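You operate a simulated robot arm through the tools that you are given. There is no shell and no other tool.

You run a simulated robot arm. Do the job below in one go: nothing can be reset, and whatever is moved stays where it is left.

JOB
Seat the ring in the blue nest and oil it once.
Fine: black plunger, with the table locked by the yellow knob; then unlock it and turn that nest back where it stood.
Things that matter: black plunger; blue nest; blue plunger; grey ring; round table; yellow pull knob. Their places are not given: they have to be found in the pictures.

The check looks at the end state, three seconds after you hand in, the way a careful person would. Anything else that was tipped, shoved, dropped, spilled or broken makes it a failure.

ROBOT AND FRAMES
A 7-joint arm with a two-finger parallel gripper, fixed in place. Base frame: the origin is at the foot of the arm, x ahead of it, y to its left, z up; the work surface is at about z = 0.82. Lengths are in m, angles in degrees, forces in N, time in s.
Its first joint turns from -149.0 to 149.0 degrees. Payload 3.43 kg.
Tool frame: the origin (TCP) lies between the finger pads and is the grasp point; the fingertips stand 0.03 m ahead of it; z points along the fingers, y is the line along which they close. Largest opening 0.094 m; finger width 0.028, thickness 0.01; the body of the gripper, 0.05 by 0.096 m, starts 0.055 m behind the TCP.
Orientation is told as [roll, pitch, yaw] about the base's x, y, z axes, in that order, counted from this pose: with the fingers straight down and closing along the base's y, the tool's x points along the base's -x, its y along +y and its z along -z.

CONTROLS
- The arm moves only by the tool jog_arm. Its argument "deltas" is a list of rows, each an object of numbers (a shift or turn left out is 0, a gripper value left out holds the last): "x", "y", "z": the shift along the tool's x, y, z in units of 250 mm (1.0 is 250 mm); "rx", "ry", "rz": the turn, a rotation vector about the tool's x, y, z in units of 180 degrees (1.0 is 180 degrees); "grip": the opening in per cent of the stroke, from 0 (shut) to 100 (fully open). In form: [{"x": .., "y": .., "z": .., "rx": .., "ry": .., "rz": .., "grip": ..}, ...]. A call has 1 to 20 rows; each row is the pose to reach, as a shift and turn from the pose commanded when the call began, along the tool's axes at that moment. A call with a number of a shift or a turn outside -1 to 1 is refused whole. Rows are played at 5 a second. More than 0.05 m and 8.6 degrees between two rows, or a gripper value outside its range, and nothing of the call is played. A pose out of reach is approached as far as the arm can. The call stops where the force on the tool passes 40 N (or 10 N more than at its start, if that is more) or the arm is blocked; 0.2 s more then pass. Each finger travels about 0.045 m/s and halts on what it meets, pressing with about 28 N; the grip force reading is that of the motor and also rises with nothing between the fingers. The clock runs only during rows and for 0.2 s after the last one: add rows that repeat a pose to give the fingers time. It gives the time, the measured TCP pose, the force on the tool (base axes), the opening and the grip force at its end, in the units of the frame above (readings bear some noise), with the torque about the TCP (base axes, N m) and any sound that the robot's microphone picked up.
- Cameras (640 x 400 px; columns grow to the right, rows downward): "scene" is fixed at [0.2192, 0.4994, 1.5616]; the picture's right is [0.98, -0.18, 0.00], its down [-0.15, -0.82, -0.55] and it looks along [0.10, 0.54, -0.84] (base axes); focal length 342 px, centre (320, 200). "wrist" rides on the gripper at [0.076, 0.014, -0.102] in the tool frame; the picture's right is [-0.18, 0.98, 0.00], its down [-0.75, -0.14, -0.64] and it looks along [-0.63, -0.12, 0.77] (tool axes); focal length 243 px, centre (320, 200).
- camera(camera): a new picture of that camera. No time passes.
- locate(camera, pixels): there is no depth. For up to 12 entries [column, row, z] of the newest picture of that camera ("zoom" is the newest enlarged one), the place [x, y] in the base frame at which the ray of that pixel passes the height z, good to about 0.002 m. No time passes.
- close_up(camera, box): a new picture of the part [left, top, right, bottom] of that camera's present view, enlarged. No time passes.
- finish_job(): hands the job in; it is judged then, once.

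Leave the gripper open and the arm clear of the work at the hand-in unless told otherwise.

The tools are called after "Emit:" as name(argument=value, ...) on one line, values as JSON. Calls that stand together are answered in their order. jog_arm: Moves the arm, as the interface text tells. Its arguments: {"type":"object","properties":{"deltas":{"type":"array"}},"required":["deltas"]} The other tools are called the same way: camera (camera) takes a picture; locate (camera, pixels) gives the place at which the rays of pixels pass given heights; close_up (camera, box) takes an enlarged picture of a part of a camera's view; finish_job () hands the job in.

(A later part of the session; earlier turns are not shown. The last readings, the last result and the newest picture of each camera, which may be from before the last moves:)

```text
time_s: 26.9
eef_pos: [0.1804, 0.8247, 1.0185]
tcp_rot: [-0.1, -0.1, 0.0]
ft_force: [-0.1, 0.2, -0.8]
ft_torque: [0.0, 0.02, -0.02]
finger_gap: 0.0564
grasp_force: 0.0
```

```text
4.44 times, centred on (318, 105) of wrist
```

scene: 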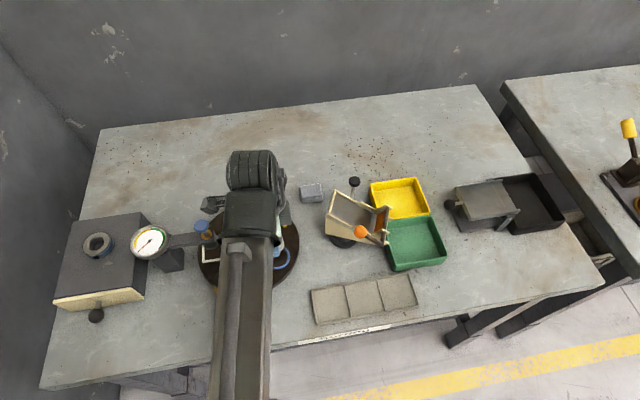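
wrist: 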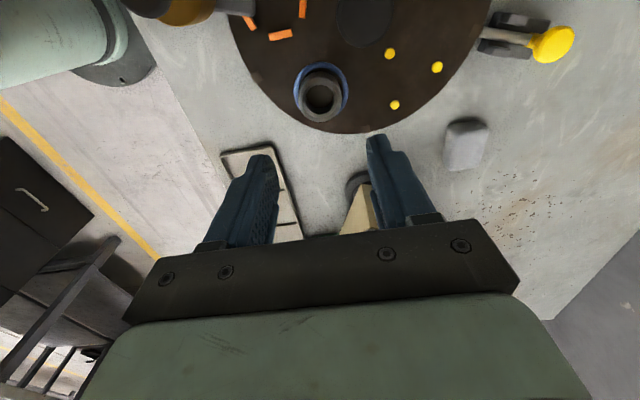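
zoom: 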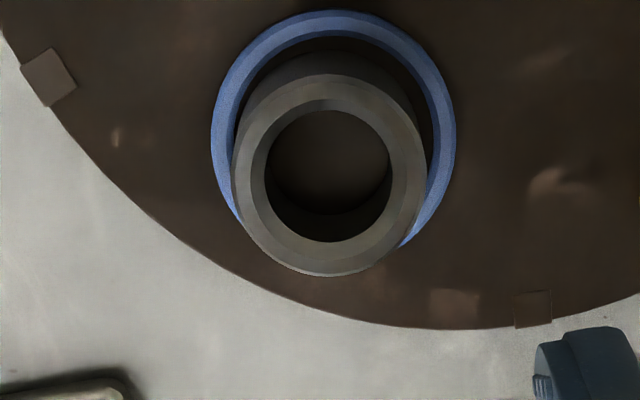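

The ring stands upright inside the blue lip at about (318,97). Next I'll go above the hub at (0.119, 0.870) and test in free air that the yaw can turn to -75°, which is what's needed to swing the table 72° clockwise.

Emit:
jog_arm(deltas=[{"x": 0.06, "y": 0.045}, {"x": 0.12, "y": 0.09}, {"x": 0.18, "y": 0.135}, {"x": 0.245, "y": 0.18}, {"x": 0.245, "y": 0.18, "rz": 0.04}, {"x": 0.245, "y": 0.18, "rz": 0.08}, {"x": 0.245, "y": 0.18, "rz": 0.12}, {"x": 0.245, "y": 0.18, "rz": 0.16}, {"x": 0.245, "y": 0.18, "rz": 0.2}, {"x": 0.245, "y": 0.18, "rz": 0.24}, {"x": 0.245, "y": 0.18, "rz": 0.28}, {"x": 0.245, "y": 0.18, "rz": 0.32}, {"x": 0.245, "y": 0.18, "rz": 0.36}, {"x": 0.245, "y": 0.18, "rz": 0.4}, {"x": 0.245, "y": 0.18, "rz": 0.4167}, {"x": 0.245, "y": 0.18, "rz": 0.4167}])

Emit:
camera(camera="wrist")

Emit:
camera(camera="scene")

```text
time_s: 30.3
eef_pos: [0.1196, 0.87, 1.0194]
tcp_rot: [0.0, -0.1, -75.0]
ft_force: [-0.2, 0.1, -0.3]
ft_torque: [0.03, -0.01, -0.03]
finger_gap: 0.0564
grasp_force: 0.0
```

```text
taken
```

wrist: 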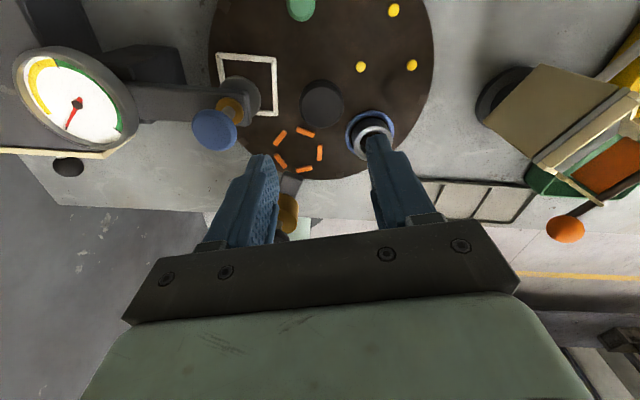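

```text
taken
```

scene: 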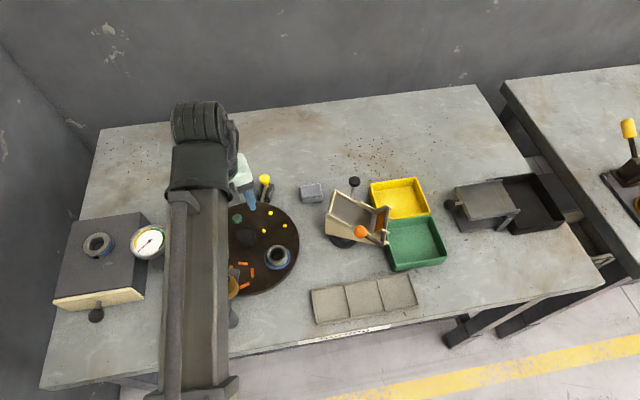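

Yaw -75° is easily reachable. I'll zoom on the hub and the oiler from this side.

Emit:
close_up(camera="wrist", box=[272, 60, 372, 150])

Emit:
close_up(camera="wrist", box=[240, 110, 400, 230])

Emit:
close_up(camera="scene", box=[215, 165, 305, 305])

```text
4.44 times, centred on (322, 105) of wrist
```

zoom: 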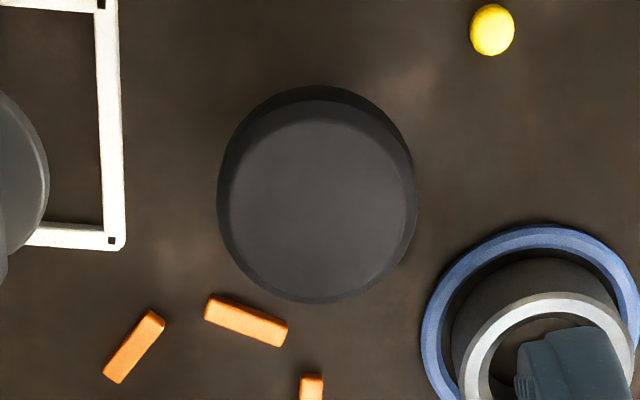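

```text
3.33 times, centred on (320, 170) of wrist
```

zoom: 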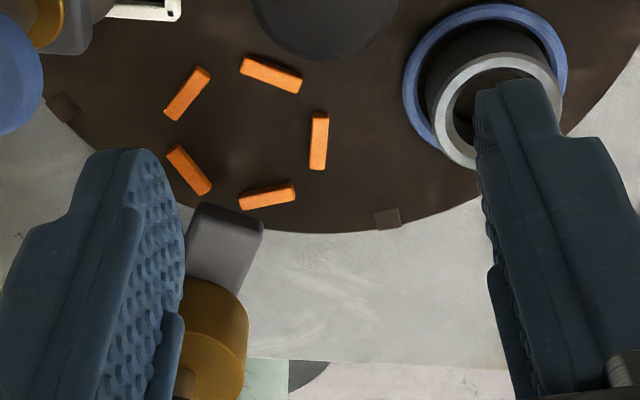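

```text
2.86 times, centred on (260, 235) of scene
```

zoom: 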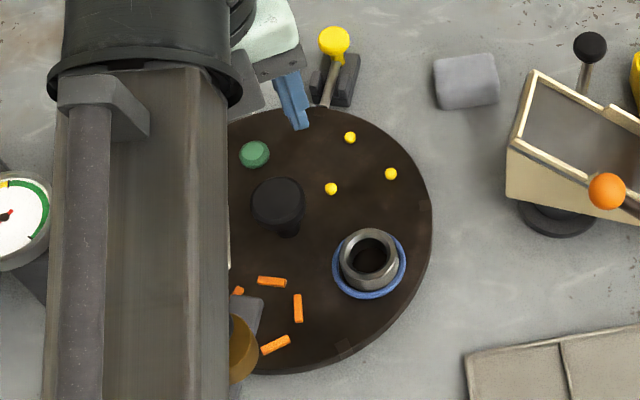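

The ring is clearly seated and the hub is about 42 mm across. I'll check in free air that yaw -105° is reachable too, since I also need that orientation for the yellow knob. On the way I get a view of the bolt from the far side.

Emit:
jog_arm(deltas=[{"rz": 0.04}, {"rz": 0.08}, {"rz": 0.12}, {"rz": 0.16}, {"rz": 0.167}, {"rz": 0.167}])

Emit:
camera(camera="wrist")

```text
time_s: 31.7
eef_pos: [0.1329, 0.8681, 1.0194]
tcp_rot: [0.3, 0.0, -88.0]
ft_force: [0.2, -0.4, -0.1]
ft_torque: [0.0, 0.01, 0.02]
finger_gap: 0.0564
grasp_force: 0.0
out of reach, approached as far as the arm can: row 2, 3, 4, 5, 6
```

```text
taken
```

wrist: 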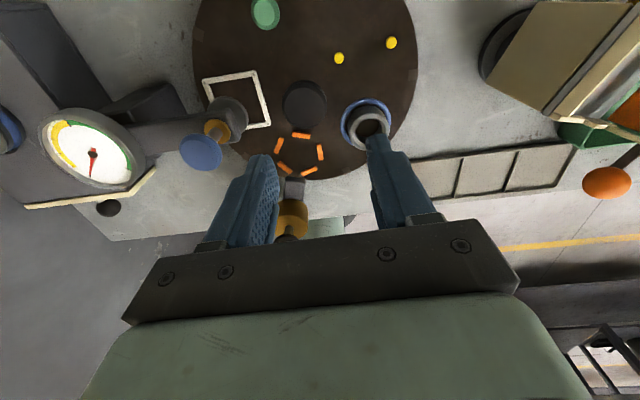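

There's a joint limit near yaw -88° at this spot, so I'll work between about +10° and -62°. First I'll turn back by 30° to find out which pose counts as commanded.

Emit:
jog_arm(deltas=[{"rz": -0.04}, {"rz": -0.08}, {"rz": -0.12}, {"rz": -0.16}, {"rz": -0.2}, {"rz": -0.2}])

```text
time_s: 33.1
eef_pos: [0.1333, 0.8699, 1.0195]
tcp_rot: [0.1, -0.1, -51.9]
ft_force: [0.9, -0.2, -0.4]
ft_torque: [-0.01, 0.01, 0.02]
finger_gap: 0.0565
grasp_force: 0.1
```

The commanded pose became the measured one (yaw -52°). I'll turn to yaw +10° and centre over the hub at (0.1205, 0.8705).

Emit:
jog_arm(deltas=[{"x": 0.0335, "y": -0.039}, {"x": 0.0335, "y": -0.039, "rz": -0.043}, {"x": 0.0335, "y": -0.039, "rz": -0.086}, {"x": 0.0335, "y": -0.039, "rz": -0.129}, {"x": 0.0335, "y": -0.039, "rz": -0.172}, {"x": 0.0335, "y": -0.039, "rz": -0.215}, {"x": 0.0335, "y": -0.039, "rz": -0.258}, {"x": 0.0335, "y": -0.039, "rz": -0.301}, {"x": 0.0335, "y": -0.039, "rz": -0.344}, {"x": 0.0335, "y": -0.039, "rz": -0.344}])

Emit:
camera(camera="wrist")

Emit:
close_up(camera="wrist", box=[240, 40, 400, 160])

```text
time_s: 35.3
eef_pos: [0.1212, 0.8682, 1.0198]
tcp_rot: [-0.1, -0.2, 10.0]
ft_force: [0.2, 0.8, -1.6]
ft_torque: [0.02, -0.03, -0.02]
finger_gap: 0.0564
grasp_force: 0.2
```

```text
taken
```

wrist: 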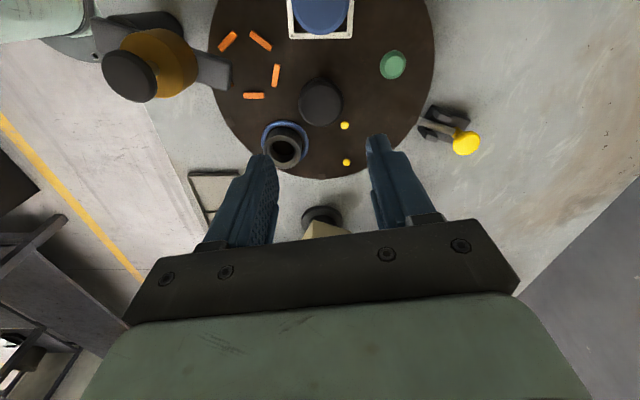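

```text
3.33 times, centred on (320, 100) of wrist
```

zoom: 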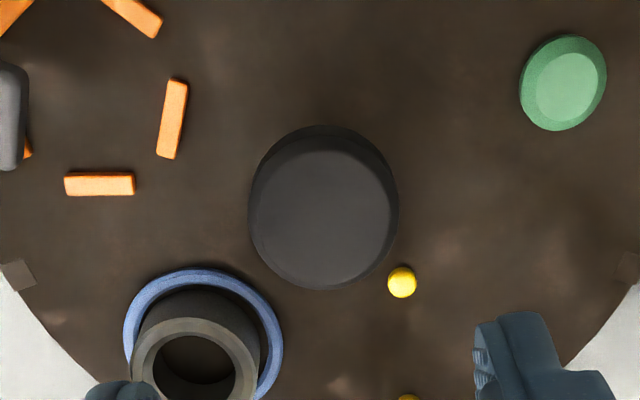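

The hub top centre projects at (320.6,105.7) against the expected (320,105), so it's aligned within 1 mm. I'll descend with a 60 % opening to TCP z ≈ 0.925 first. By the numbers the camera (lens at TCP+0.102) stays about 30 mm or more above the blue cap.

Emit:
jog_arm(deltas=[{"z": 0.08}, {"z": 0.16}, {"z": 0.24}, {"z": 0.3}, {"z": 0.34}, {"z": 0.38}, {"z": 0.38}])

Emit:
camera(camera="wrist")

Emit:
close_up(camera="scene", box=[150, 160, 310, 300])

```text
time_s: 36.9
eef_pos: [0.121, 0.8691, 0.9249]
tcp_rot: [-0.2, -0.2, 9.8]
ft_force: [-0.5, -0.4, -0.4]
ft_torque: [0.01, -0.02, -0.01]
finger_gap: 0.0565
grasp_force: 0.2
```

```text
taken
```

wrist: 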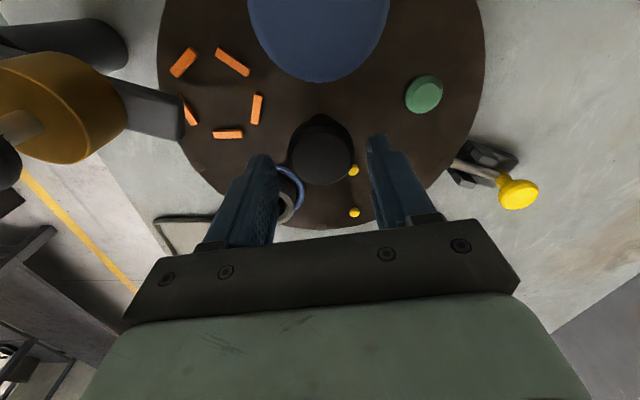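

```text
2.86 times, centred on (230, 230) of scene
```

zoom: 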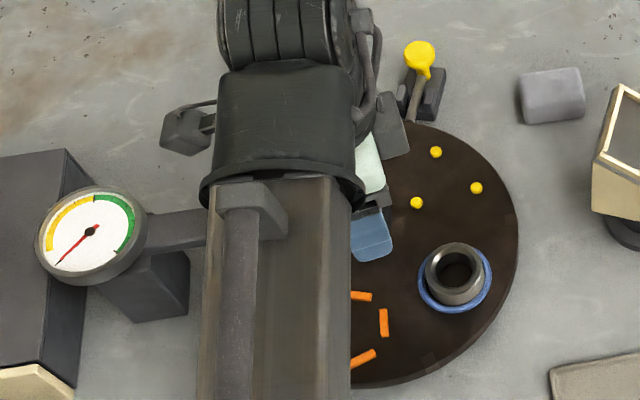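

The blue cap's apparent size puts it about 6 cm below the lens, so 2 cm more descent is safe. I'll descend to TCP z ≈ 0.905 and look before gripping.

Emit:
jog_arm(deltas=[{"z": 0.03}, {"z": 0.06}, {"z": 0.08}, {"z": 0.08}])

Emit:
close_up(camera="wrist", box=[230, 0, 410, 240])

```text
time_s: 37.9
eef_pos: [0.1209, 0.8681, 0.9046]
tcp_rot: [-0.1, -0.2, 9.8]
ft_force: [-0.8, -0.5, 0.2]
ft_torque: [0.01, 0.03, 0.0]
finger_gap: 0.0564
grasp_force: 0.1
```

```text
1.67 times, centred on (320, 120) of wrist
```

zoom: 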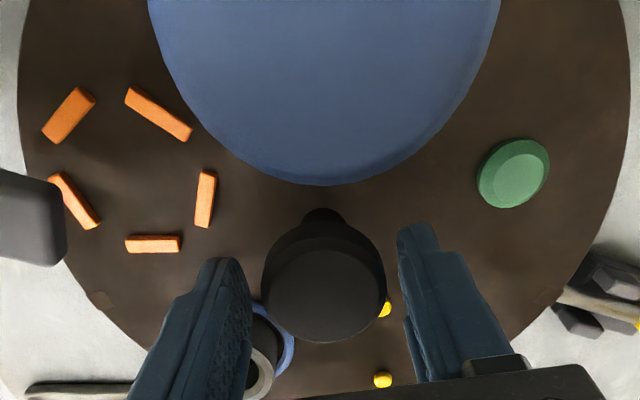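

The hub lies centred between the fingers. I'll close on it.

Emit:
jog_arm(deltas=[{"grip": 30}, {"grip": 30}, {"grip": 30}, {"grip": 30}, {"grip": 30}])

Emit:
close_up(camera="wrist", box=[230, 0, 410, 240])

```text
time_s: 39.1
eef_pos: [0.1215, 0.8709, 0.9053]
tcp_rot: [0.1, -0.2, 10.0]
ft_force: [-3.4, 19.3, 2.3]
ft_torque: [0.24, 0.18, -0.05]
finger_gap: 0.0412
grasp_force: 45.2
```

```text
1.67 times, centred on (320, 120) of wrist
```

zoom: 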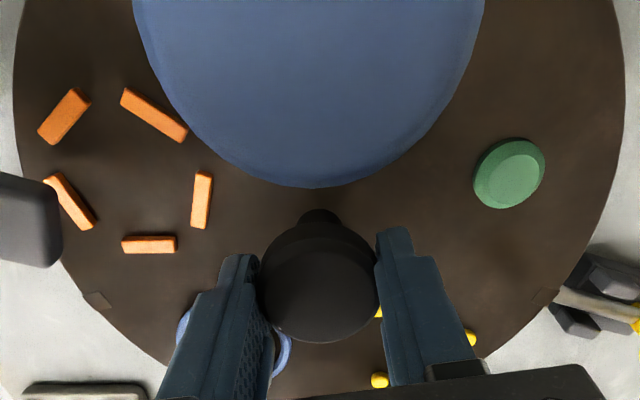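

The sideways force is 19 N in +y, so the hub axis is about 2 mm further in +y than commanded. I'll shift the tool 2 mm in +y to relax it.

Emit:
jog_arm(deltas=[{"y": 0.004}, {"y": 0.008}, {"y": 0.008}])

```text
time_s: 39.9
eef_pos: [0.1215, 0.8703, 0.9038]
tcp_rot: [-0.1, -0.2, 9.9]
ft_force: [1.2, 11.0, 8.3]
ft_torque: [0.43, 0.66, -0.03]
finger_gap: 0.0412
grasp_force: 44.7
```

It's down to 11 N. I'll shift another 2 mm in +y.

Emit:
jog_arm(deltas=[{"y": 0.005}, {"y": 0.009}, {"y": 0.009}, {"y": 0.009}])

```text
time_s: 40.9
eef_pos: [0.12, 0.8706, 0.9053]
tcp_rot: [-0.3, -0.1, 9.9]
ft_force: [7.4, -14.3, 9.9]
ft_torque: [-0.68, -0.06, 0.0]
finger_gap: 0.041
grasp_force: 44.8
```

It overshot to -14 N, giving a stiffness of about 11 N/mm. I'll correct back 1.2 mm in y, 0.6 mm in +x and 0.8 mm up.

Emit:
jog_arm(deltas=[{"x": -0.0025, "y": -0.005, "z": -0.003}, {"x": -0.0025, "y": -0.005, "z": -0.003}, {"x": -0.0025, "y": -0.005, "z": -0.003}])

```text
time_s: 41.7
eef_pos: [0.1221, 0.8711, 0.9044]
tcp_rot: [-0.3, -0.1, 9.9]
ft_force: [3.4, -20.4, -17.1]
ft_torque: [0.02, -1.08, 0.0]
finger_gap: 0.0412
grasp_force: 44.9
```

Friction makes the readings wander, so I'll open, let it settle, and read the free pose before gripping again.

Emit:
jog_arm(deltas=[{"grip": 55}, {"grip": 55}, {"grip": 55}, {"grip": 55}])

Emit:
close_up(camera="wrist", box=[260, 120, 380, 220])

```text
time_s: 42.7
eef_pos: [0.1199, 0.8711, 0.9041]
tcp_rot: [0.0, -0.2, 10.0]
ft_force: [0.3, 0.6, -0.2]
ft_torque: [0.01, -0.03, 0.03]
finger_gap: 0.0519
grasp_force: 0.0
```

```text
4.00 times, centred on (320, 170) of wrist
```

zoom: 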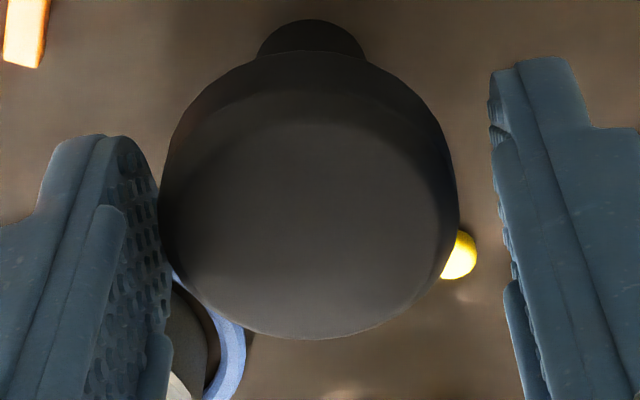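

The hub centre shows at column 317.4, so it sits about 1.2–1.5 mm toward -y of the tool. I'll shift 1.2 mm back and grip again.

Emit:
jog_arm(deltas=[{"y": -0.005}, {"y": -0.005}, {"y": -0.005, "grip": 35}, {"y": -0.005, "grip": 35}, {"y": -0.005, "grip": 35}, {"y": -0.005, "grip": 35}])

```text
time_s: 44.1
eef_pos: [0.1204, 0.8695, 0.9061]
tcp_rot: [-0.2, -0.2, 9.8]
ft_force: [0.9, -4.4, -1.3]
ft_torque: [-0.15, -0.03, 0.0]
finger_gap: 0.0414
grasp_force: 45.2
```

The force is only 4 N now, so the grip is centred. I'll try a small clockwise turn of 8° (rz +0.044) and see whether the disc follows.

Emit:
jog_arm(deltas=[{"rz": 0.011}, {"rz": 0.022}, {"rz": 0.033}, {"rz": 0.044}, {"rz": 0.044}])

Emit:
camera(camera="wrist")

Emit:
close_up(camera="scene", box=[215, 165, 305, 305])

```text
time_s: 45.3
eef_pos: [0.1216, 0.871, 0.9052]
tcp_rot: [-0.1, -0.2, 2.0]
ft_force: [-2.3, -13.8, -2.2]
ft_torque: [-0.48, -0.25, 0.01]
finger_gap: 0.0412
grasp_force: 45.2
```

```text
taken
```

wrist: 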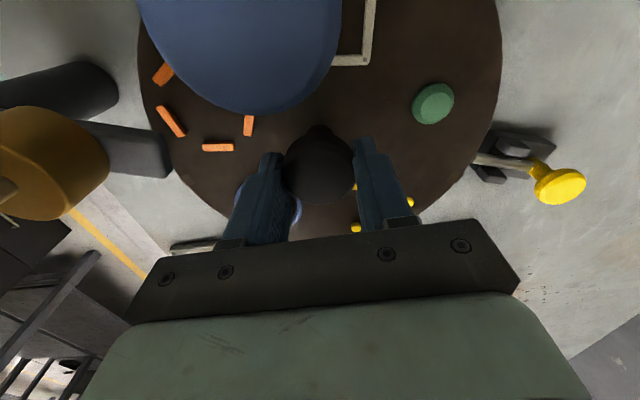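

```text
2.86 times, centred on (260, 235) of scene
```

zoom: 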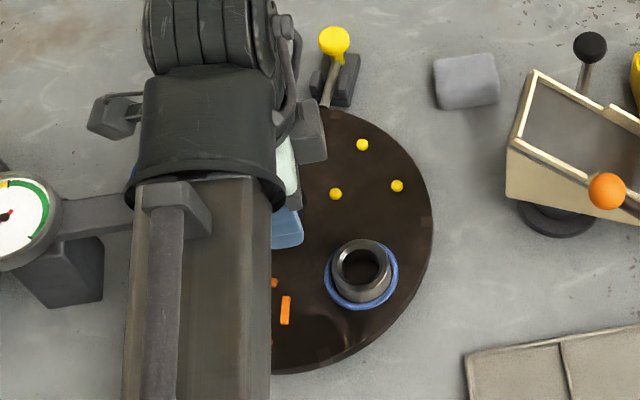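

The disc follows the hub, so the table is unlocked: the ring moved to (360,270) in the zoom. I'll ease 0.75 mm in -y to cut the 14 N side force and turn another 32°.

Emit:
jog_arm(deltas=[{"y": -0.003, "rz": 0.01}, {"y": -0.003, "rz": 0.028}, {"y": -0.003, "rz": 0.046}, {"y": -0.003, "rz": 0.064}, {"y": -0.003, "rz": 0.082}, {"y": -0.003, "rz": 0.1}, {"y": -0.003, "rz": 0.118}, {"y": -0.003, "rz": 0.136}, {"y": -0.003, "rz": 0.154}, {"y": -0.003, "rz": 0.172}, {"y": -0.003, "rz": 0.178}, {"y": -0.003, "rz": 0.178}])

Emit:
camera(camera="wrist")

Emit:
close_up(camera="scene", box=[215, 165, 305, 305])

```text
time_s: 47.9
eef_pos: [0.1206, 0.8686, 0.9061]
tcp_rot: [0.0, -0.1, -30.1]
ft_force: [-8.3, -13.6, -3.0]
ft_torque: [-0.28, 0.51, -0.01]
finger_gap: 0.0412
grasp_force: 44.9
```

```text
taken
```

wrist: 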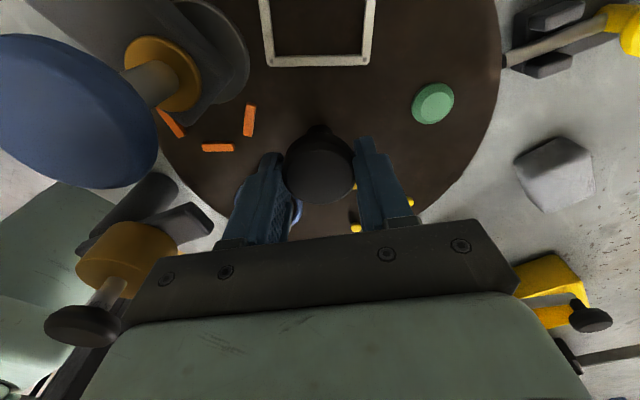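

```text
2.86 times, centred on (260, 235) of scene
```

zoom: 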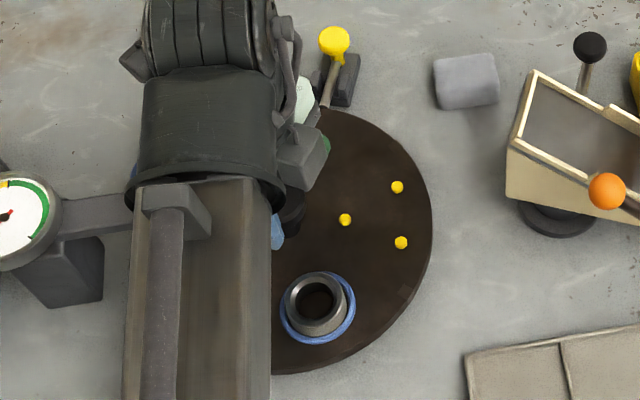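

The disc follows without slip. I'll correct about 1.2 mm along -tool y and turn the remaining 32° to yaw -62°.

Emit:
jog_arm(deltas=[{"y": -0.004, "rz": 0.01}, {"y": -0.004, "rz": 0.028}, {"y": -0.004, "rz": 0.046}, {"y": -0.004, "rz": 0.064}, {"y": -0.004, "rz": 0.082}, {"y": -0.004, "rz": 0.1}, {"y": -0.004, "rz": 0.118}, {"y": -0.004, "rz": 0.136}, {"y": -0.004, "rz": 0.154}, {"y": -0.004, "rz": 0.17}, {"y": -0.004, "rz": 0.178}, {"y": -0.004, "rz": 0.178}])

Emit:
camera(camera="wrist")

Emit:
close_up(camera="scene", box=[215, 165, 305, 305])

Emit:
close_up(camera="scene", box=[244, 165, 292, 215])

```text
time_s: 50.5
eef_pos: [0.1203, 0.8687, 0.9063]
tcp_rot: [0.2, -0.1, -62.1]
ft_force: [-7.9, 0.8, 8.1]
ft_torque: [-0.75, -0.43, -0.08]
finger_gap: 0.041
grasp_force: 44.9
```

```text
taken
```

wrist: 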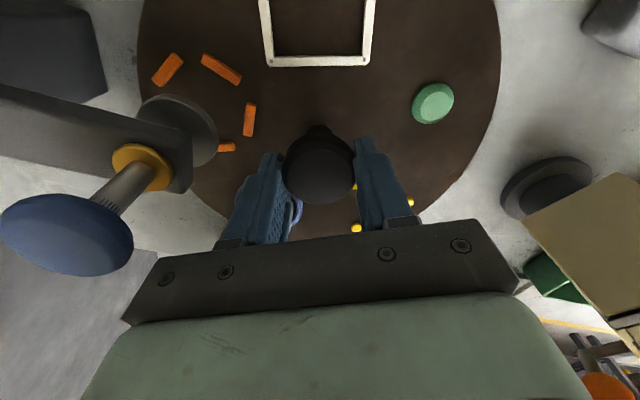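

```text
2.86 times, centred on (260, 235) of scene
```

zoom: 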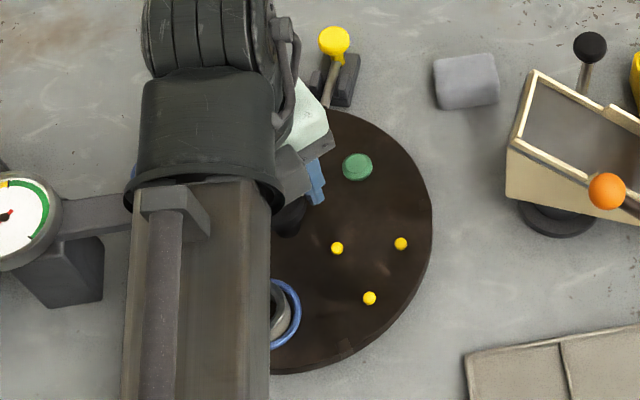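

```text
8.00 times, centred on (268, 190) of scene
```

zoom: 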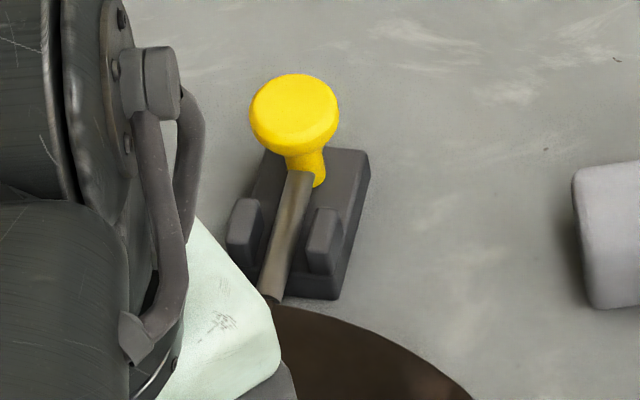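

The commanded turn is exactly 72°, and the nests held their place relative to the gripper. I'll open, rise straight up and check the notch against the bolt.

Emit:
jog_arm(deltas=[{"grip": 55}, {"grip": 55}, {"grip": 55}, {"z": -0.06}, {"z": -0.14}, {"z": -0.24}, {"z": -0.34}, {"z": -0.44}, {"z": -0.5}, {"z": -0.5}])

Emit:
camera(camera="wrist")

Emit:
camera(camera="scene")

```text
time_s: 52.7
eef_pos: [0.1191, 0.87, 1.0311]
tcp_rot: [0.0, -0.1, -62.1]
ft_force: [0.7, 0.2, -0.3]
ft_torque: [0.0, 0.0, -0.02]
finger_gap: 0.0517
grasp_force: 0.0
```

```text
taken
```

wrist: 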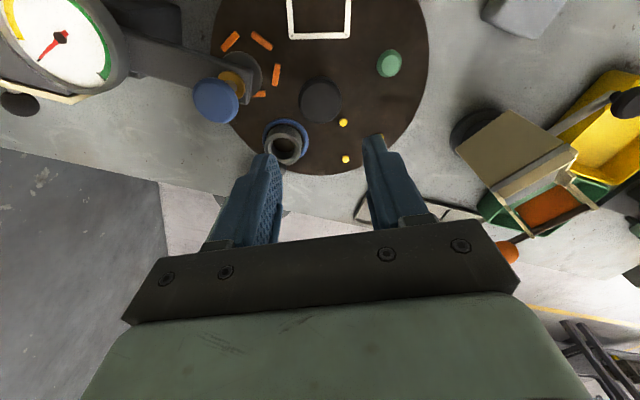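

```text
taken
```

scene: 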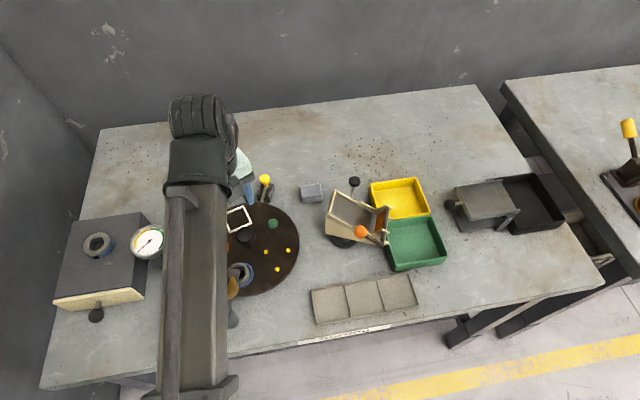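

The hub is released and the ring is under the oiler side now, at (286,148) in the wrist view. Next is the yellow knob at reach 1.05 m, which needs the tool tilted outward along the bolt direction (72°). I'll tilt 22° outward here in free air, then spin about the tool axis so the fingers straddle the knob sideways.

Emit:
jog_arm(deltas=[{"rx": -0.022, "ry": 0.021, "z": -0.04}, {"rx": -0.044, "ry": 0.042, "z": -0.08}, {"rx": -0.066, "ry": 0.064, "z": -0.1}, {"rx": -0.088, "ry": 0.085, "z": -0.1}, {"rx": -0.088, "ry": 0.085, "z": -0.1}])

```text
time_s: 53.9
eef_pos: [0.122, 0.8706, 1.0552]
tcp_rot: [16.4, 15.0, -59.8]
ft_force: [-0.2, 0.6, 0.1]
ft_torque: [0.01, -0.01, 0.02]
finger_gap: 0.0515
grasp_force: 0.0
```

The tool axis now leans 22° along direction 71.5°, as wanted. Next I'll spin -134° about the tool axis.

Emit:
jog_arm(deltas=[{"rz": -0.042}, {"rz": -0.084}, {"rz": -0.126}, {"rz": -0.168}, {"rz": -0.21}, {"rz": -0.252}, {"rz": -0.294}, {"rz": -0.336}, {"rz": -0.378}, {"rz": -0.42}, {"rz": -0.462}, {"rz": -0.504}, {"rz": -0.546}, {"rz": -0.588}, {"rz": -0.63}, {"rz": -0.672}, {"rz": -0.714}, {"rz": -0.744}, {"rz": -0.744}])

Emit:
camera(camera="wrist")

```text
time_s: 57.9
eef_pos: [0.1202, 0.8693, 1.0566]
tcp_rot: [-0.2, -21.9, 71.9]
ft_force: [0.5, 0.8, 0.9]
ft_torque: [-0.01, -0.04, 0.0]
finger_gap: 0.0517
grasp_force: 0.1
```

```text
taken
```

wrist: 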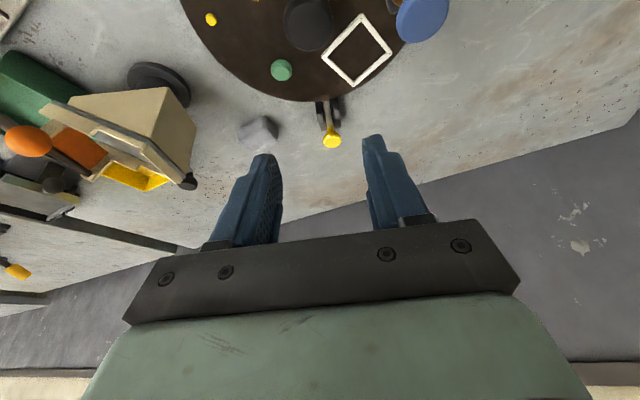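

No contact, and the knob shows at (332,141). I'll zoom on the lock and the rim notch.

Emit:
close_up(camera="wrist", box=[284, 80, 380, 155])

Emit:
close_up(camera="wrist", box=[180, 0, 440, 160])

```text
5.33 times, centred on (332, 118) of wrist
```

zoom: 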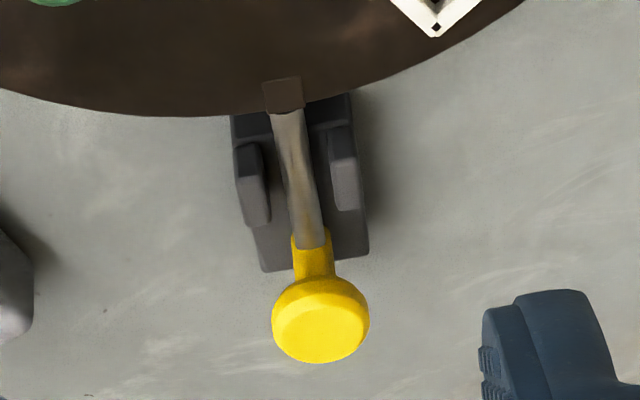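

```text
2.46 times, centred on (310, 80) of wrist
```

zoom: 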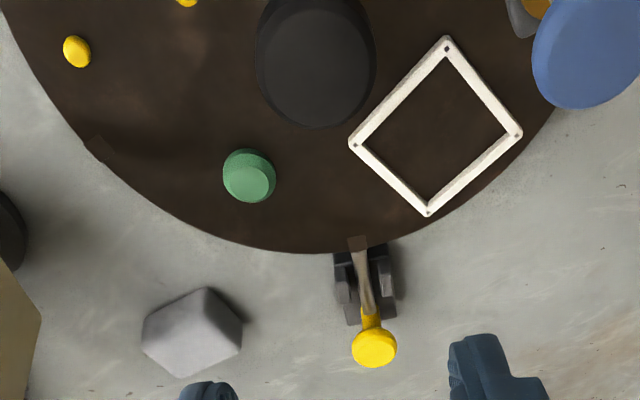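

The notch square (columns 263–302) lines up with the bolt tip (268–303) to about half a millimetre. I'll check the scene view to triangulate the cheek tops and the knob cap.

Emit:
close_up(camera="scene", box=[244, 165, 292, 210])

Emit:
close_up(camera="wrist", box=[310, 94, 358, 152])

```text
8.89 times, centred on (268, 188) of scene
```

zoom: 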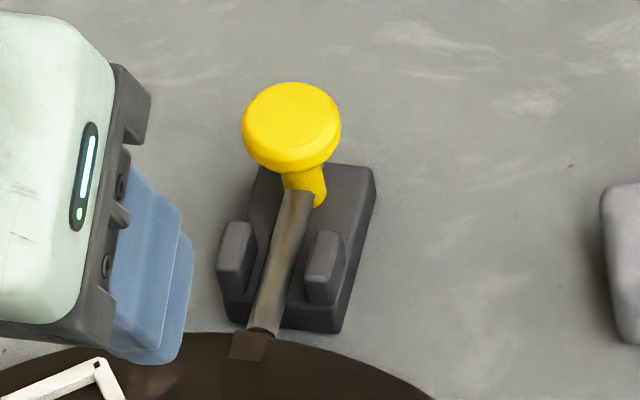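

```text
6.90 times, centred on (334, 123) of wrist
```

zoom: 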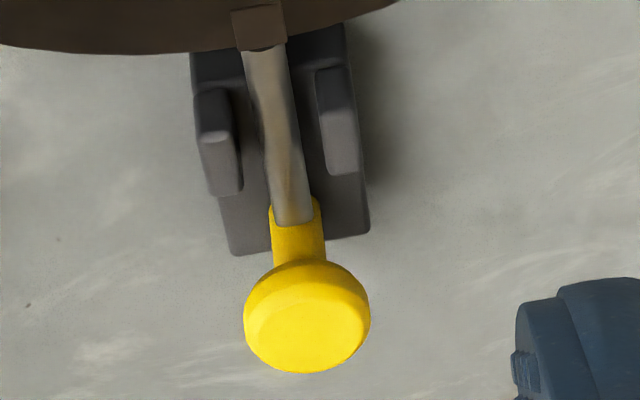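

I'll locate the matching points (cap face centre, cheek ends, bolt end) from both cameras at two heights.

Emit:
camera(camera="scene")

Emit:
locate(camera="wrist", pixels=[[332.3, 141.6, 0.85], [332.3, 141.6, 0.89], [337.2, 118.7, 0.83], [337.2, 118.7, 0.87], [320.7, 121.8, 0.83], [320.7, 121.8, 0.87], [330.2, 126.2, 0.83], [330.2, 126.2, 0.87], [326, 97.5, 0.845]])

Emit:
locate(camera="scene", pixels=[[264.7, 179, 0.85], [264.7, 179, 0.89], [258.8, 190.7, 0.83], [258.8, 190.7, 0.87], [268.8, 191.8, 0.83], [268.8, 191.8, 0.87], [265.7, 187, 0.83], [265.7, 187, 0.87], [261, 204.5, 0.845]])

```text
taken
```

scene: 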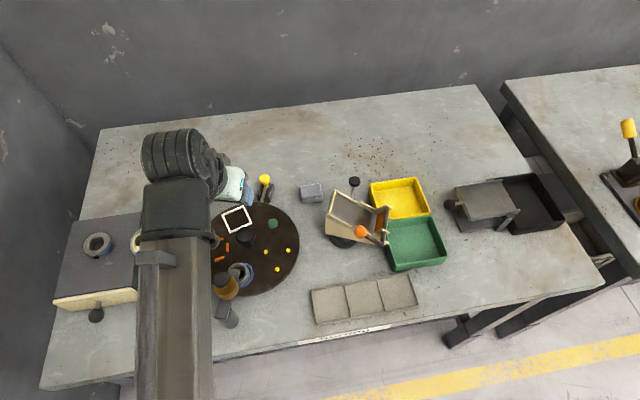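

```text
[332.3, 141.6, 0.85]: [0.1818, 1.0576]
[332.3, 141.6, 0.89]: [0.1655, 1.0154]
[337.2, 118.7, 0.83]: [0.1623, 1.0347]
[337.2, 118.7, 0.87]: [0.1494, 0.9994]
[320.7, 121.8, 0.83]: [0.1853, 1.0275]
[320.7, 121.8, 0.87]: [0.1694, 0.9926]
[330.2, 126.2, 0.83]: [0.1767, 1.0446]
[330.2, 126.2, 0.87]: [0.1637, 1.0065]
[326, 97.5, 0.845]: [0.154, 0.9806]
```

```text
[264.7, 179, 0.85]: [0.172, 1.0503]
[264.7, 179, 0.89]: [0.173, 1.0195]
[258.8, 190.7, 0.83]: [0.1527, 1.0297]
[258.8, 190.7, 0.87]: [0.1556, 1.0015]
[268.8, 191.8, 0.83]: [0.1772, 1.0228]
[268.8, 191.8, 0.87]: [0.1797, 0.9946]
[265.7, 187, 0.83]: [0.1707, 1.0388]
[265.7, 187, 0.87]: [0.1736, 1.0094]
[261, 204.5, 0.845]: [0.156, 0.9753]
```

Knob cap centre is about (0.1725, 1.033) with its top at z ≈ 0.873 and a 7 mm thick rim. The cheek tops are at about 0.855 and end 21 mm inward, so the fingertips have room if the tips stay near z 0.862. I'll move to a point above and slightly outward of the knob.

Emit:
jog_arm(deltas=[{"x": -0.058, "z": 0.078}, {"x": -0.117, "y": 0.001, "z": 0.157}, {"x": -0.176, "y": 0.001, "z": 0.235}, {"x": -0.234, "y": 0.002, "z": 0.314}, {"x": -0.293, "y": 0.002, "z": 0.392}, {"x": -0.351, "y": 0.003, "z": 0.471}, {"x": -0.41, "y": 0.003, "z": 0.549}, {"x": -0.4685, "y": 0.0036, "z": 0.6277}, {"x": -0.4685, "y": 0.0036, "z": 0.6277}])

Emit:
camera(camera="wrist")

Emit:
close_up(camera="wrist", box=[240, 60, 400, 190])

```text
time_s: 59.9
eef_pos: [0.1724, 1.0275, 0.9529]
tcp_rot: [-0.1, -22.0, 71.9]
ft_force: [0.2, -0.8, 0.1]
ft_torque: [0.0, 0.03, -0.01]
finger_gap: 0.0517
grasp_force: 0.2
```

```text
taken
```

wrist: 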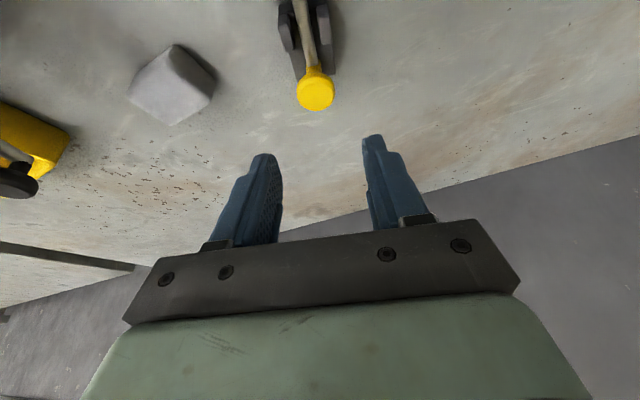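

```text
3.08 times, centred on (320, 125) of wrist
```

zoom: 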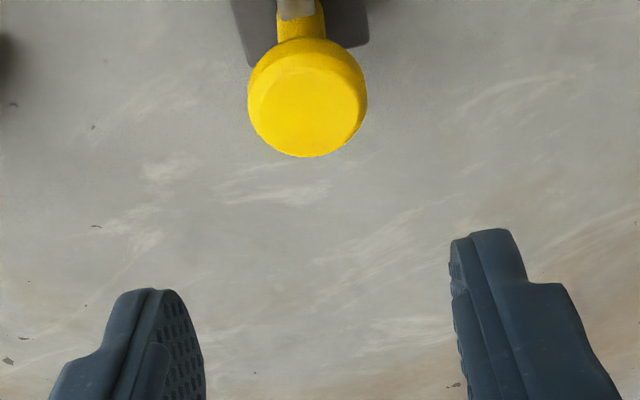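

Everything matches the predicted knob position (cap at (316,94) seen, (315.7,94.7) expected). I'll descend vertically about 48 mm, look, then go the rest of the way.

Emit:
jog_arm(deltas=[{"x": 0.0177, "y": 0.003, "z": 0.0445}, {"x": 0.0354, "y": 0.003, "z": 0.089}, {"x": 0.0531, "y": 0.003, "z": 0.1335}, {"x": 0.0709, "y": 0.003, "z": 0.178}, {"x": 0.0709, "y": 0.003, "z": 0.178}])

Emit:
close_up(camera="wrist", box=[240, 90, 400, 220])

```text
time_s: 61.1
eef_pos: [0.1721, 1.0277, 0.9056]
tcp_rot: [-0.1, -22.0, 71.9]
ft_force: [-0.3, -0.5, 0.6]
ft_torque: [0.02, -0.01, -0.02]
finger_gap: 0.0519
grasp_force: 0.0
```

```text
3.08 times, centred on (320, 155) of wrist
```

zoom: 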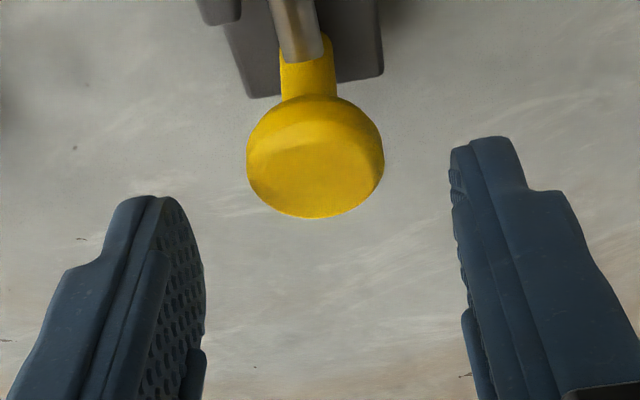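

The cap is about 1 mm off centre between the fingers. I'll correct that and descend the last 15 mm so the pads flank the cap.

Emit:
jog_arm(deltas=[{"x": 0.0074, "y": -0.0036, "z": 0.0183}, {"x": 0.0148, "y": -0.0036, "z": 0.0366}, {"x": 0.0222, "y": -0.0036, "z": 0.0549}, {"x": 0.0222, "y": -0.0036, "z": 0.0549}])

Emit:
close_up(camera="wrist", box=[240, 90, 400, 220])

Emit:
close_up(camera="scene", box=[220, 150, 310, 220])

```text
time_s: 62.1
eef_pos: [0.1732, 1.0291, 0.8905]
tcp_rot: [0.0, -22.0, 72.0]
ft_force: [-0.6, 1.3, 0.1]
ft_torque: [0.0, 0.04, 0.05]
finger_gap: 0.0514
grasp_force: 0.0
```

```text
3.08 times, centred on (320, 155) of wrist
```

zoom: 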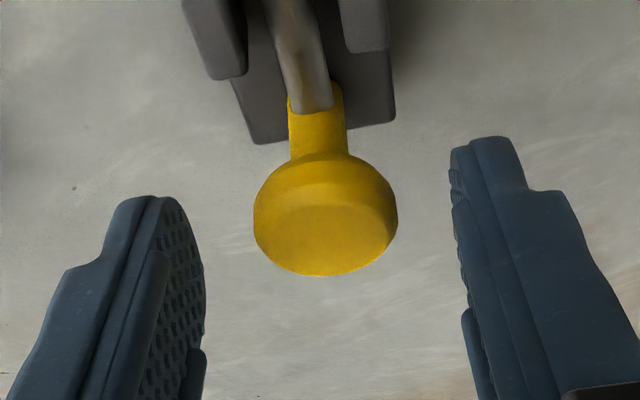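

```text
5.71 times, centred on (265, 185) of scene
```

zoom: 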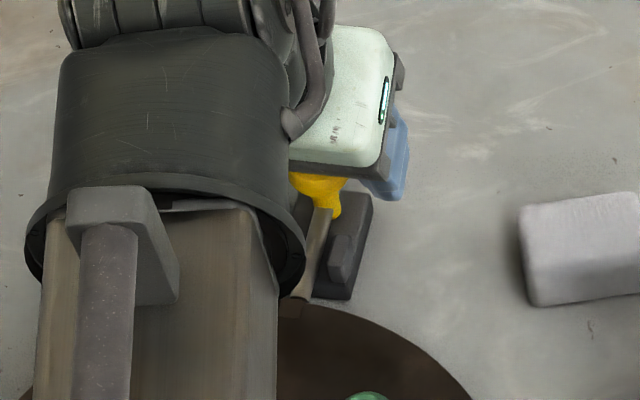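

The cap is centred between the pads. I'll close on it.

Emit:
jog_arm(deltas=[{"grip": 20}, {"grip": 20}, {"grip": 20}, {"grip": 20}, {"grip": 20}])

Emit:
close_up(camera="wrist", box=[240, 90, 400, 220])

```text
time_s: 63.3
eef_pos: [0.1721, 1.0284, 0.8916]
tcp_rot: [0.0, -22.0, 72.0]
ft_force: [-12.3, 3.5, -0.6]
ft_torque: [0.17, 0.36, 0.06]
finger_gap: 0.0275
grasp_force: 45.0
```

```text
3.08 times, centred on (320, 155) of wrist
```

zoom: 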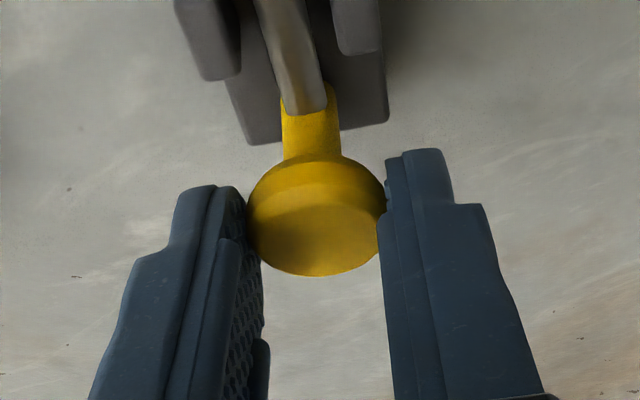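

I'm holding the cap at 27.5 mm. I'll ease 1 mm sideways (+tool y) and push inward along the bolt: 6 mm first.

Emit:
jog_arm(deltas=[{"y": 0.004}, {"x": 0.0074, "y": 0.004, "z": -0.003}, {"x": 0.0148, "y": 0.004, "z": -0.006}, {"x": 0.0223, "y": 0.004, "z": -0.009}, {"x": 0.0223, "y": 0.004, "z": -0.009}])

Emit:
close_up(camera="wrist", box=[220, 20, 420, 200])

```text
time_s: 64.5
eef_pos: [0.1695, 1.0224, 0.8925]
tcp_rot: [-0.2, -22.1, 71.9]
ft_force: [-5.5, 1.3, 3.2]
ft_torque: [-0.23, 0.13, -0.02]
finger_gap: 0.0273
grasp_force: 45.4
```

```text
2.22 times, centred on (320, 110) of wrist
```

zoom: 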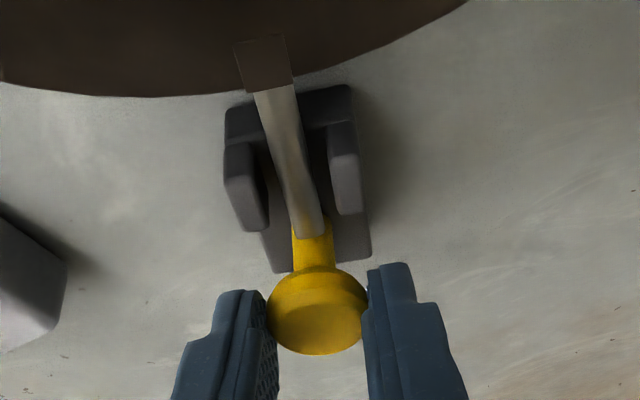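

The bolt slid 6 mm with almost no resistance. I'll push another 6 mm.

Emit:
jog_arm(deltas=[{"x": 0.0074, "z": -0.003}, {"x": 0.0148, "z": -0.006}, {"x": 0.0223, "z": -0.009}, {"x": 0.0223, "z": -0.009}])

Emit:
close_up(camera="wrist", box=[220, 20, 420, 200])

```text
time_s: 65.5
eef_pos: [0.1673, 1.0171, 0.89]
tcp_rot: [-0.2, -22.0, 71.9]
ft_force: [-3.2, -0.5, -4.2]
ft_torque: [0.72, -0.2, 0.01]
finger_gap: 0.027
grasp_force: 45.2
```

```text
2.22 times, centred on (320, 110) of wrist
```

zoom: 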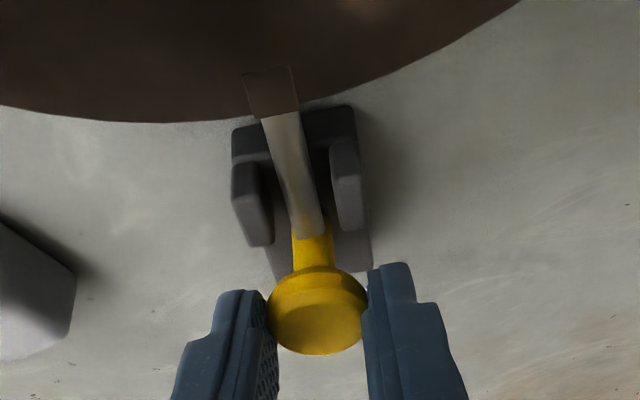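

The visible part of the bolt is shortening, so it's entering the rim notch without resistance. I'll continue in small steps until it meets its end stop.

Emit:
jog_arm(deltas=[{"x": 0.0037, "z": -0.0015}, {"x": 0.0074, "z": -0.003}, {"x": 0.0111, "z": -0.0045}, {"x": 0.0148, "z": -0.006}, {"x": 0.0148, "z": -0.006}])

```text
time_s: 66.7
eef_pos: [0.1666, 1.015, 0.8904]
tcp_rot: [-0.2, -22.2, 71.9]
ft_force: [6.7, 14.2, -1.3]
ft_torque: [-0.33, 0.04, -0.03]
finger_gap: 0.0273
grasp_force: 45.2
```

Resistance of about 15 N along the bolt after some 14.5 mm of travel: the end stop. I'll ease back 1 mm, open, then rise vertically to see whether the bolt stays in.

Emit:
jog_arm(deltas=[{"x": -0.0037, "z": 0.0015}, {"x": -0.0037, "z": 0.0015, "grip": 55}, {"x": -0.0037, "z": 0.0015, "grip": 55}, {"x": -0.0037, "z": 0.0015, "grip": 55}, {"x": -0.0037, "z": 0.0015, "grip": 55}, {"x": -0.034, "z": -0.074}, {"x": -0.079, "z": -0.185}, {"x": -0.124, "z": -0.296}, {"x": -0.1536, "z": -0.3693}, {"x": -0.1536, "z": -0.3693}])

Emit:
camera(camera="wrist")

Emit:
close_up(camera="wrist", box=[220, 0, 420, 120])

```text
time_s: 68.9
eef_pos: [0.1656, 1.0146, 0.9912]
tcp_rot: [-0.2, -22.1, 71.9]
ft_force: [-0.8, 0.8, -0.3]
ft_torque: [-0.02, -0.02, -0.04]
finger_gap: 0.0514
grasp_force: 0.0
```

```text
taken
```

wrist: 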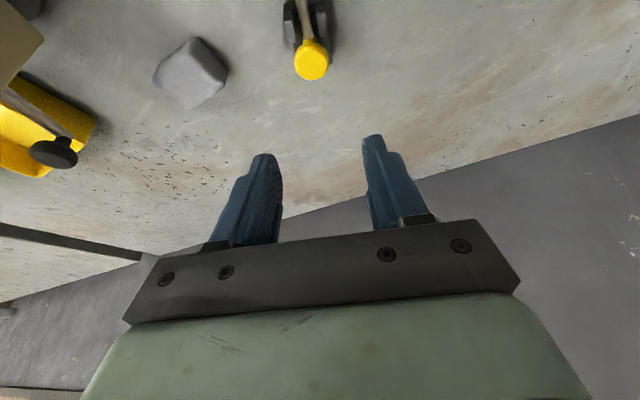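

```text
3.20 times, centred on (320, 60) of wrist
```

zoom: 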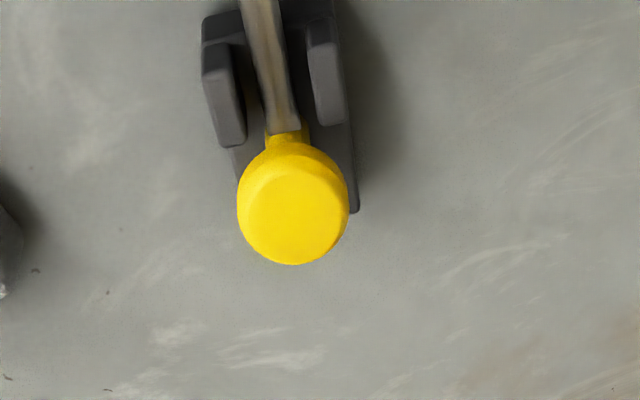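

The knob stays in. I'll go back to the earlier viewpoint to check the bolt against the notch.

Emit:
jog_arm(deltas=[{"x": 0.058, "z": -0.059}, {"x": 0.117, "z": -0.118}, {"x": 0.175, "y": -0.002, "z": -0.177}, {"x": 0.233, "y": -0.003, "z": -0.235}, {"x": 0.292, "y": -0.004, "z": -0.294}, {"x": 0.35, "y": -0.005, "z": -0.353}, {"x": 0.408, "y": -0.006, "z": -0.412}, {"x": 0.4664, "y": -0.0068, "z": -0.4708}, {"x": 0.4664, "y": -0.0068, "z": -0.4708}])

Emit:
camera(camera="wrist")

Emit:
close_up(camera="wrist", box=[284, 80, 380, 155])

Emit:
close_up(camera="scene", box=[244, 165, 292, 210])

```text
time_s: 70.9
eef_pos: [0.121, 0.8701, 1.0568]
tcp_rot: [-0.2, -22.0, 71.9]
ft_force: [-0.3, -0.6, 0.1]
ft_torque: [-0.02, 0.03, 0.02]
finger_gap: 0.0516
grasp_force: 0.0
```

```text
taken
```

wrist: 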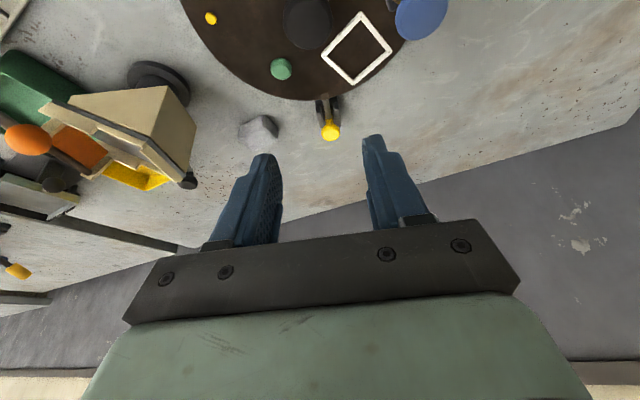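

```text
5.33 times, centred on (332, 118) of wrist
```

zoom: 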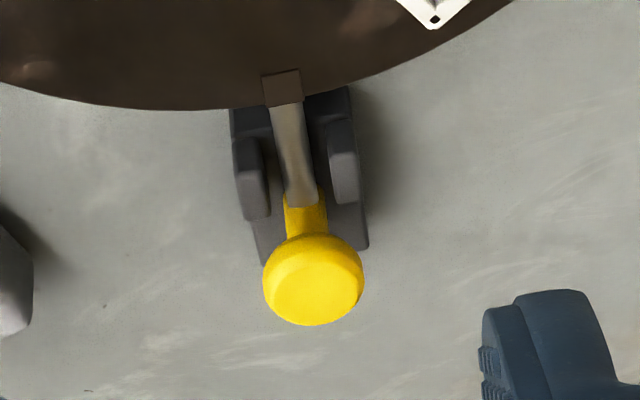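

```text
8.89 times, centred on (268, 188) of scene
```

zoom: 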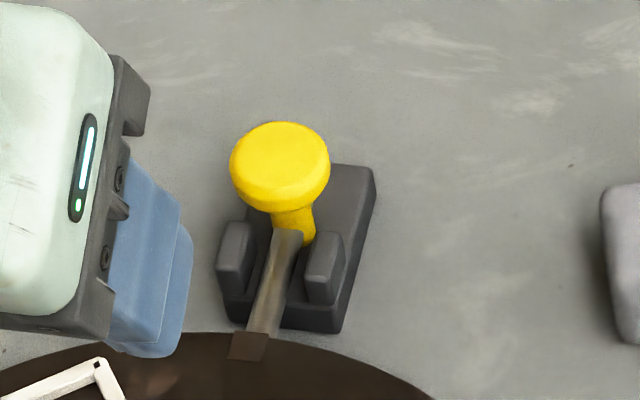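

The bolt is in by about 14 mm and the table is locked. Now for the oiler: I'll spin the tool back 72° about its axis, then remove the tilt.

Emit:
jog_arm(deltas=[{"rz": 0.04, "grip": 30}, {"rz": 0.08, "grip": 0}, {"rz": 0.12}, {"rz": 0.16}, {"rz": 0.2}, {"rz": 0.24}, {"rz": 0.28}, {"rz": 0.32}, {"rz": 0.36}, {"rz": 0.4}, {"rz": 0.4}])

Emit:
jog_arm(deltas=[{"rx": 0.029, "ry": 0.0095}, {"rx": 0.058, "ry": 0.019}, {"rx": 0.087, "ry": 0.0283}, {"rx": 0.1162, "ry": 0.0378}, {"rx": 0.1162, "ry": 0.0378}])

```text
time_s: 73.3
eef_pos: [0.121, 0.8704, 1.0565]
tcp_rot: [21.0, -6.8, -1.5]
ft_force: [0.0, -0.3, 0.2]
ft_torque: [-0.01, 0.04, 0.01]
finger_gap: 0.0002
grasp_force: 28.1
```

```text
time_s: 74.5
eef_pos: [0.1203, 0.8697, 1.0568]
tcp_rot: [-0.1, -0.1, -0.1]
ft_force: [0.2, 0.1, -0.3]
ft_torque: [0.02, 0.01, 0.0]
finger_gap: 0.0
grasp_force: 28.0
```

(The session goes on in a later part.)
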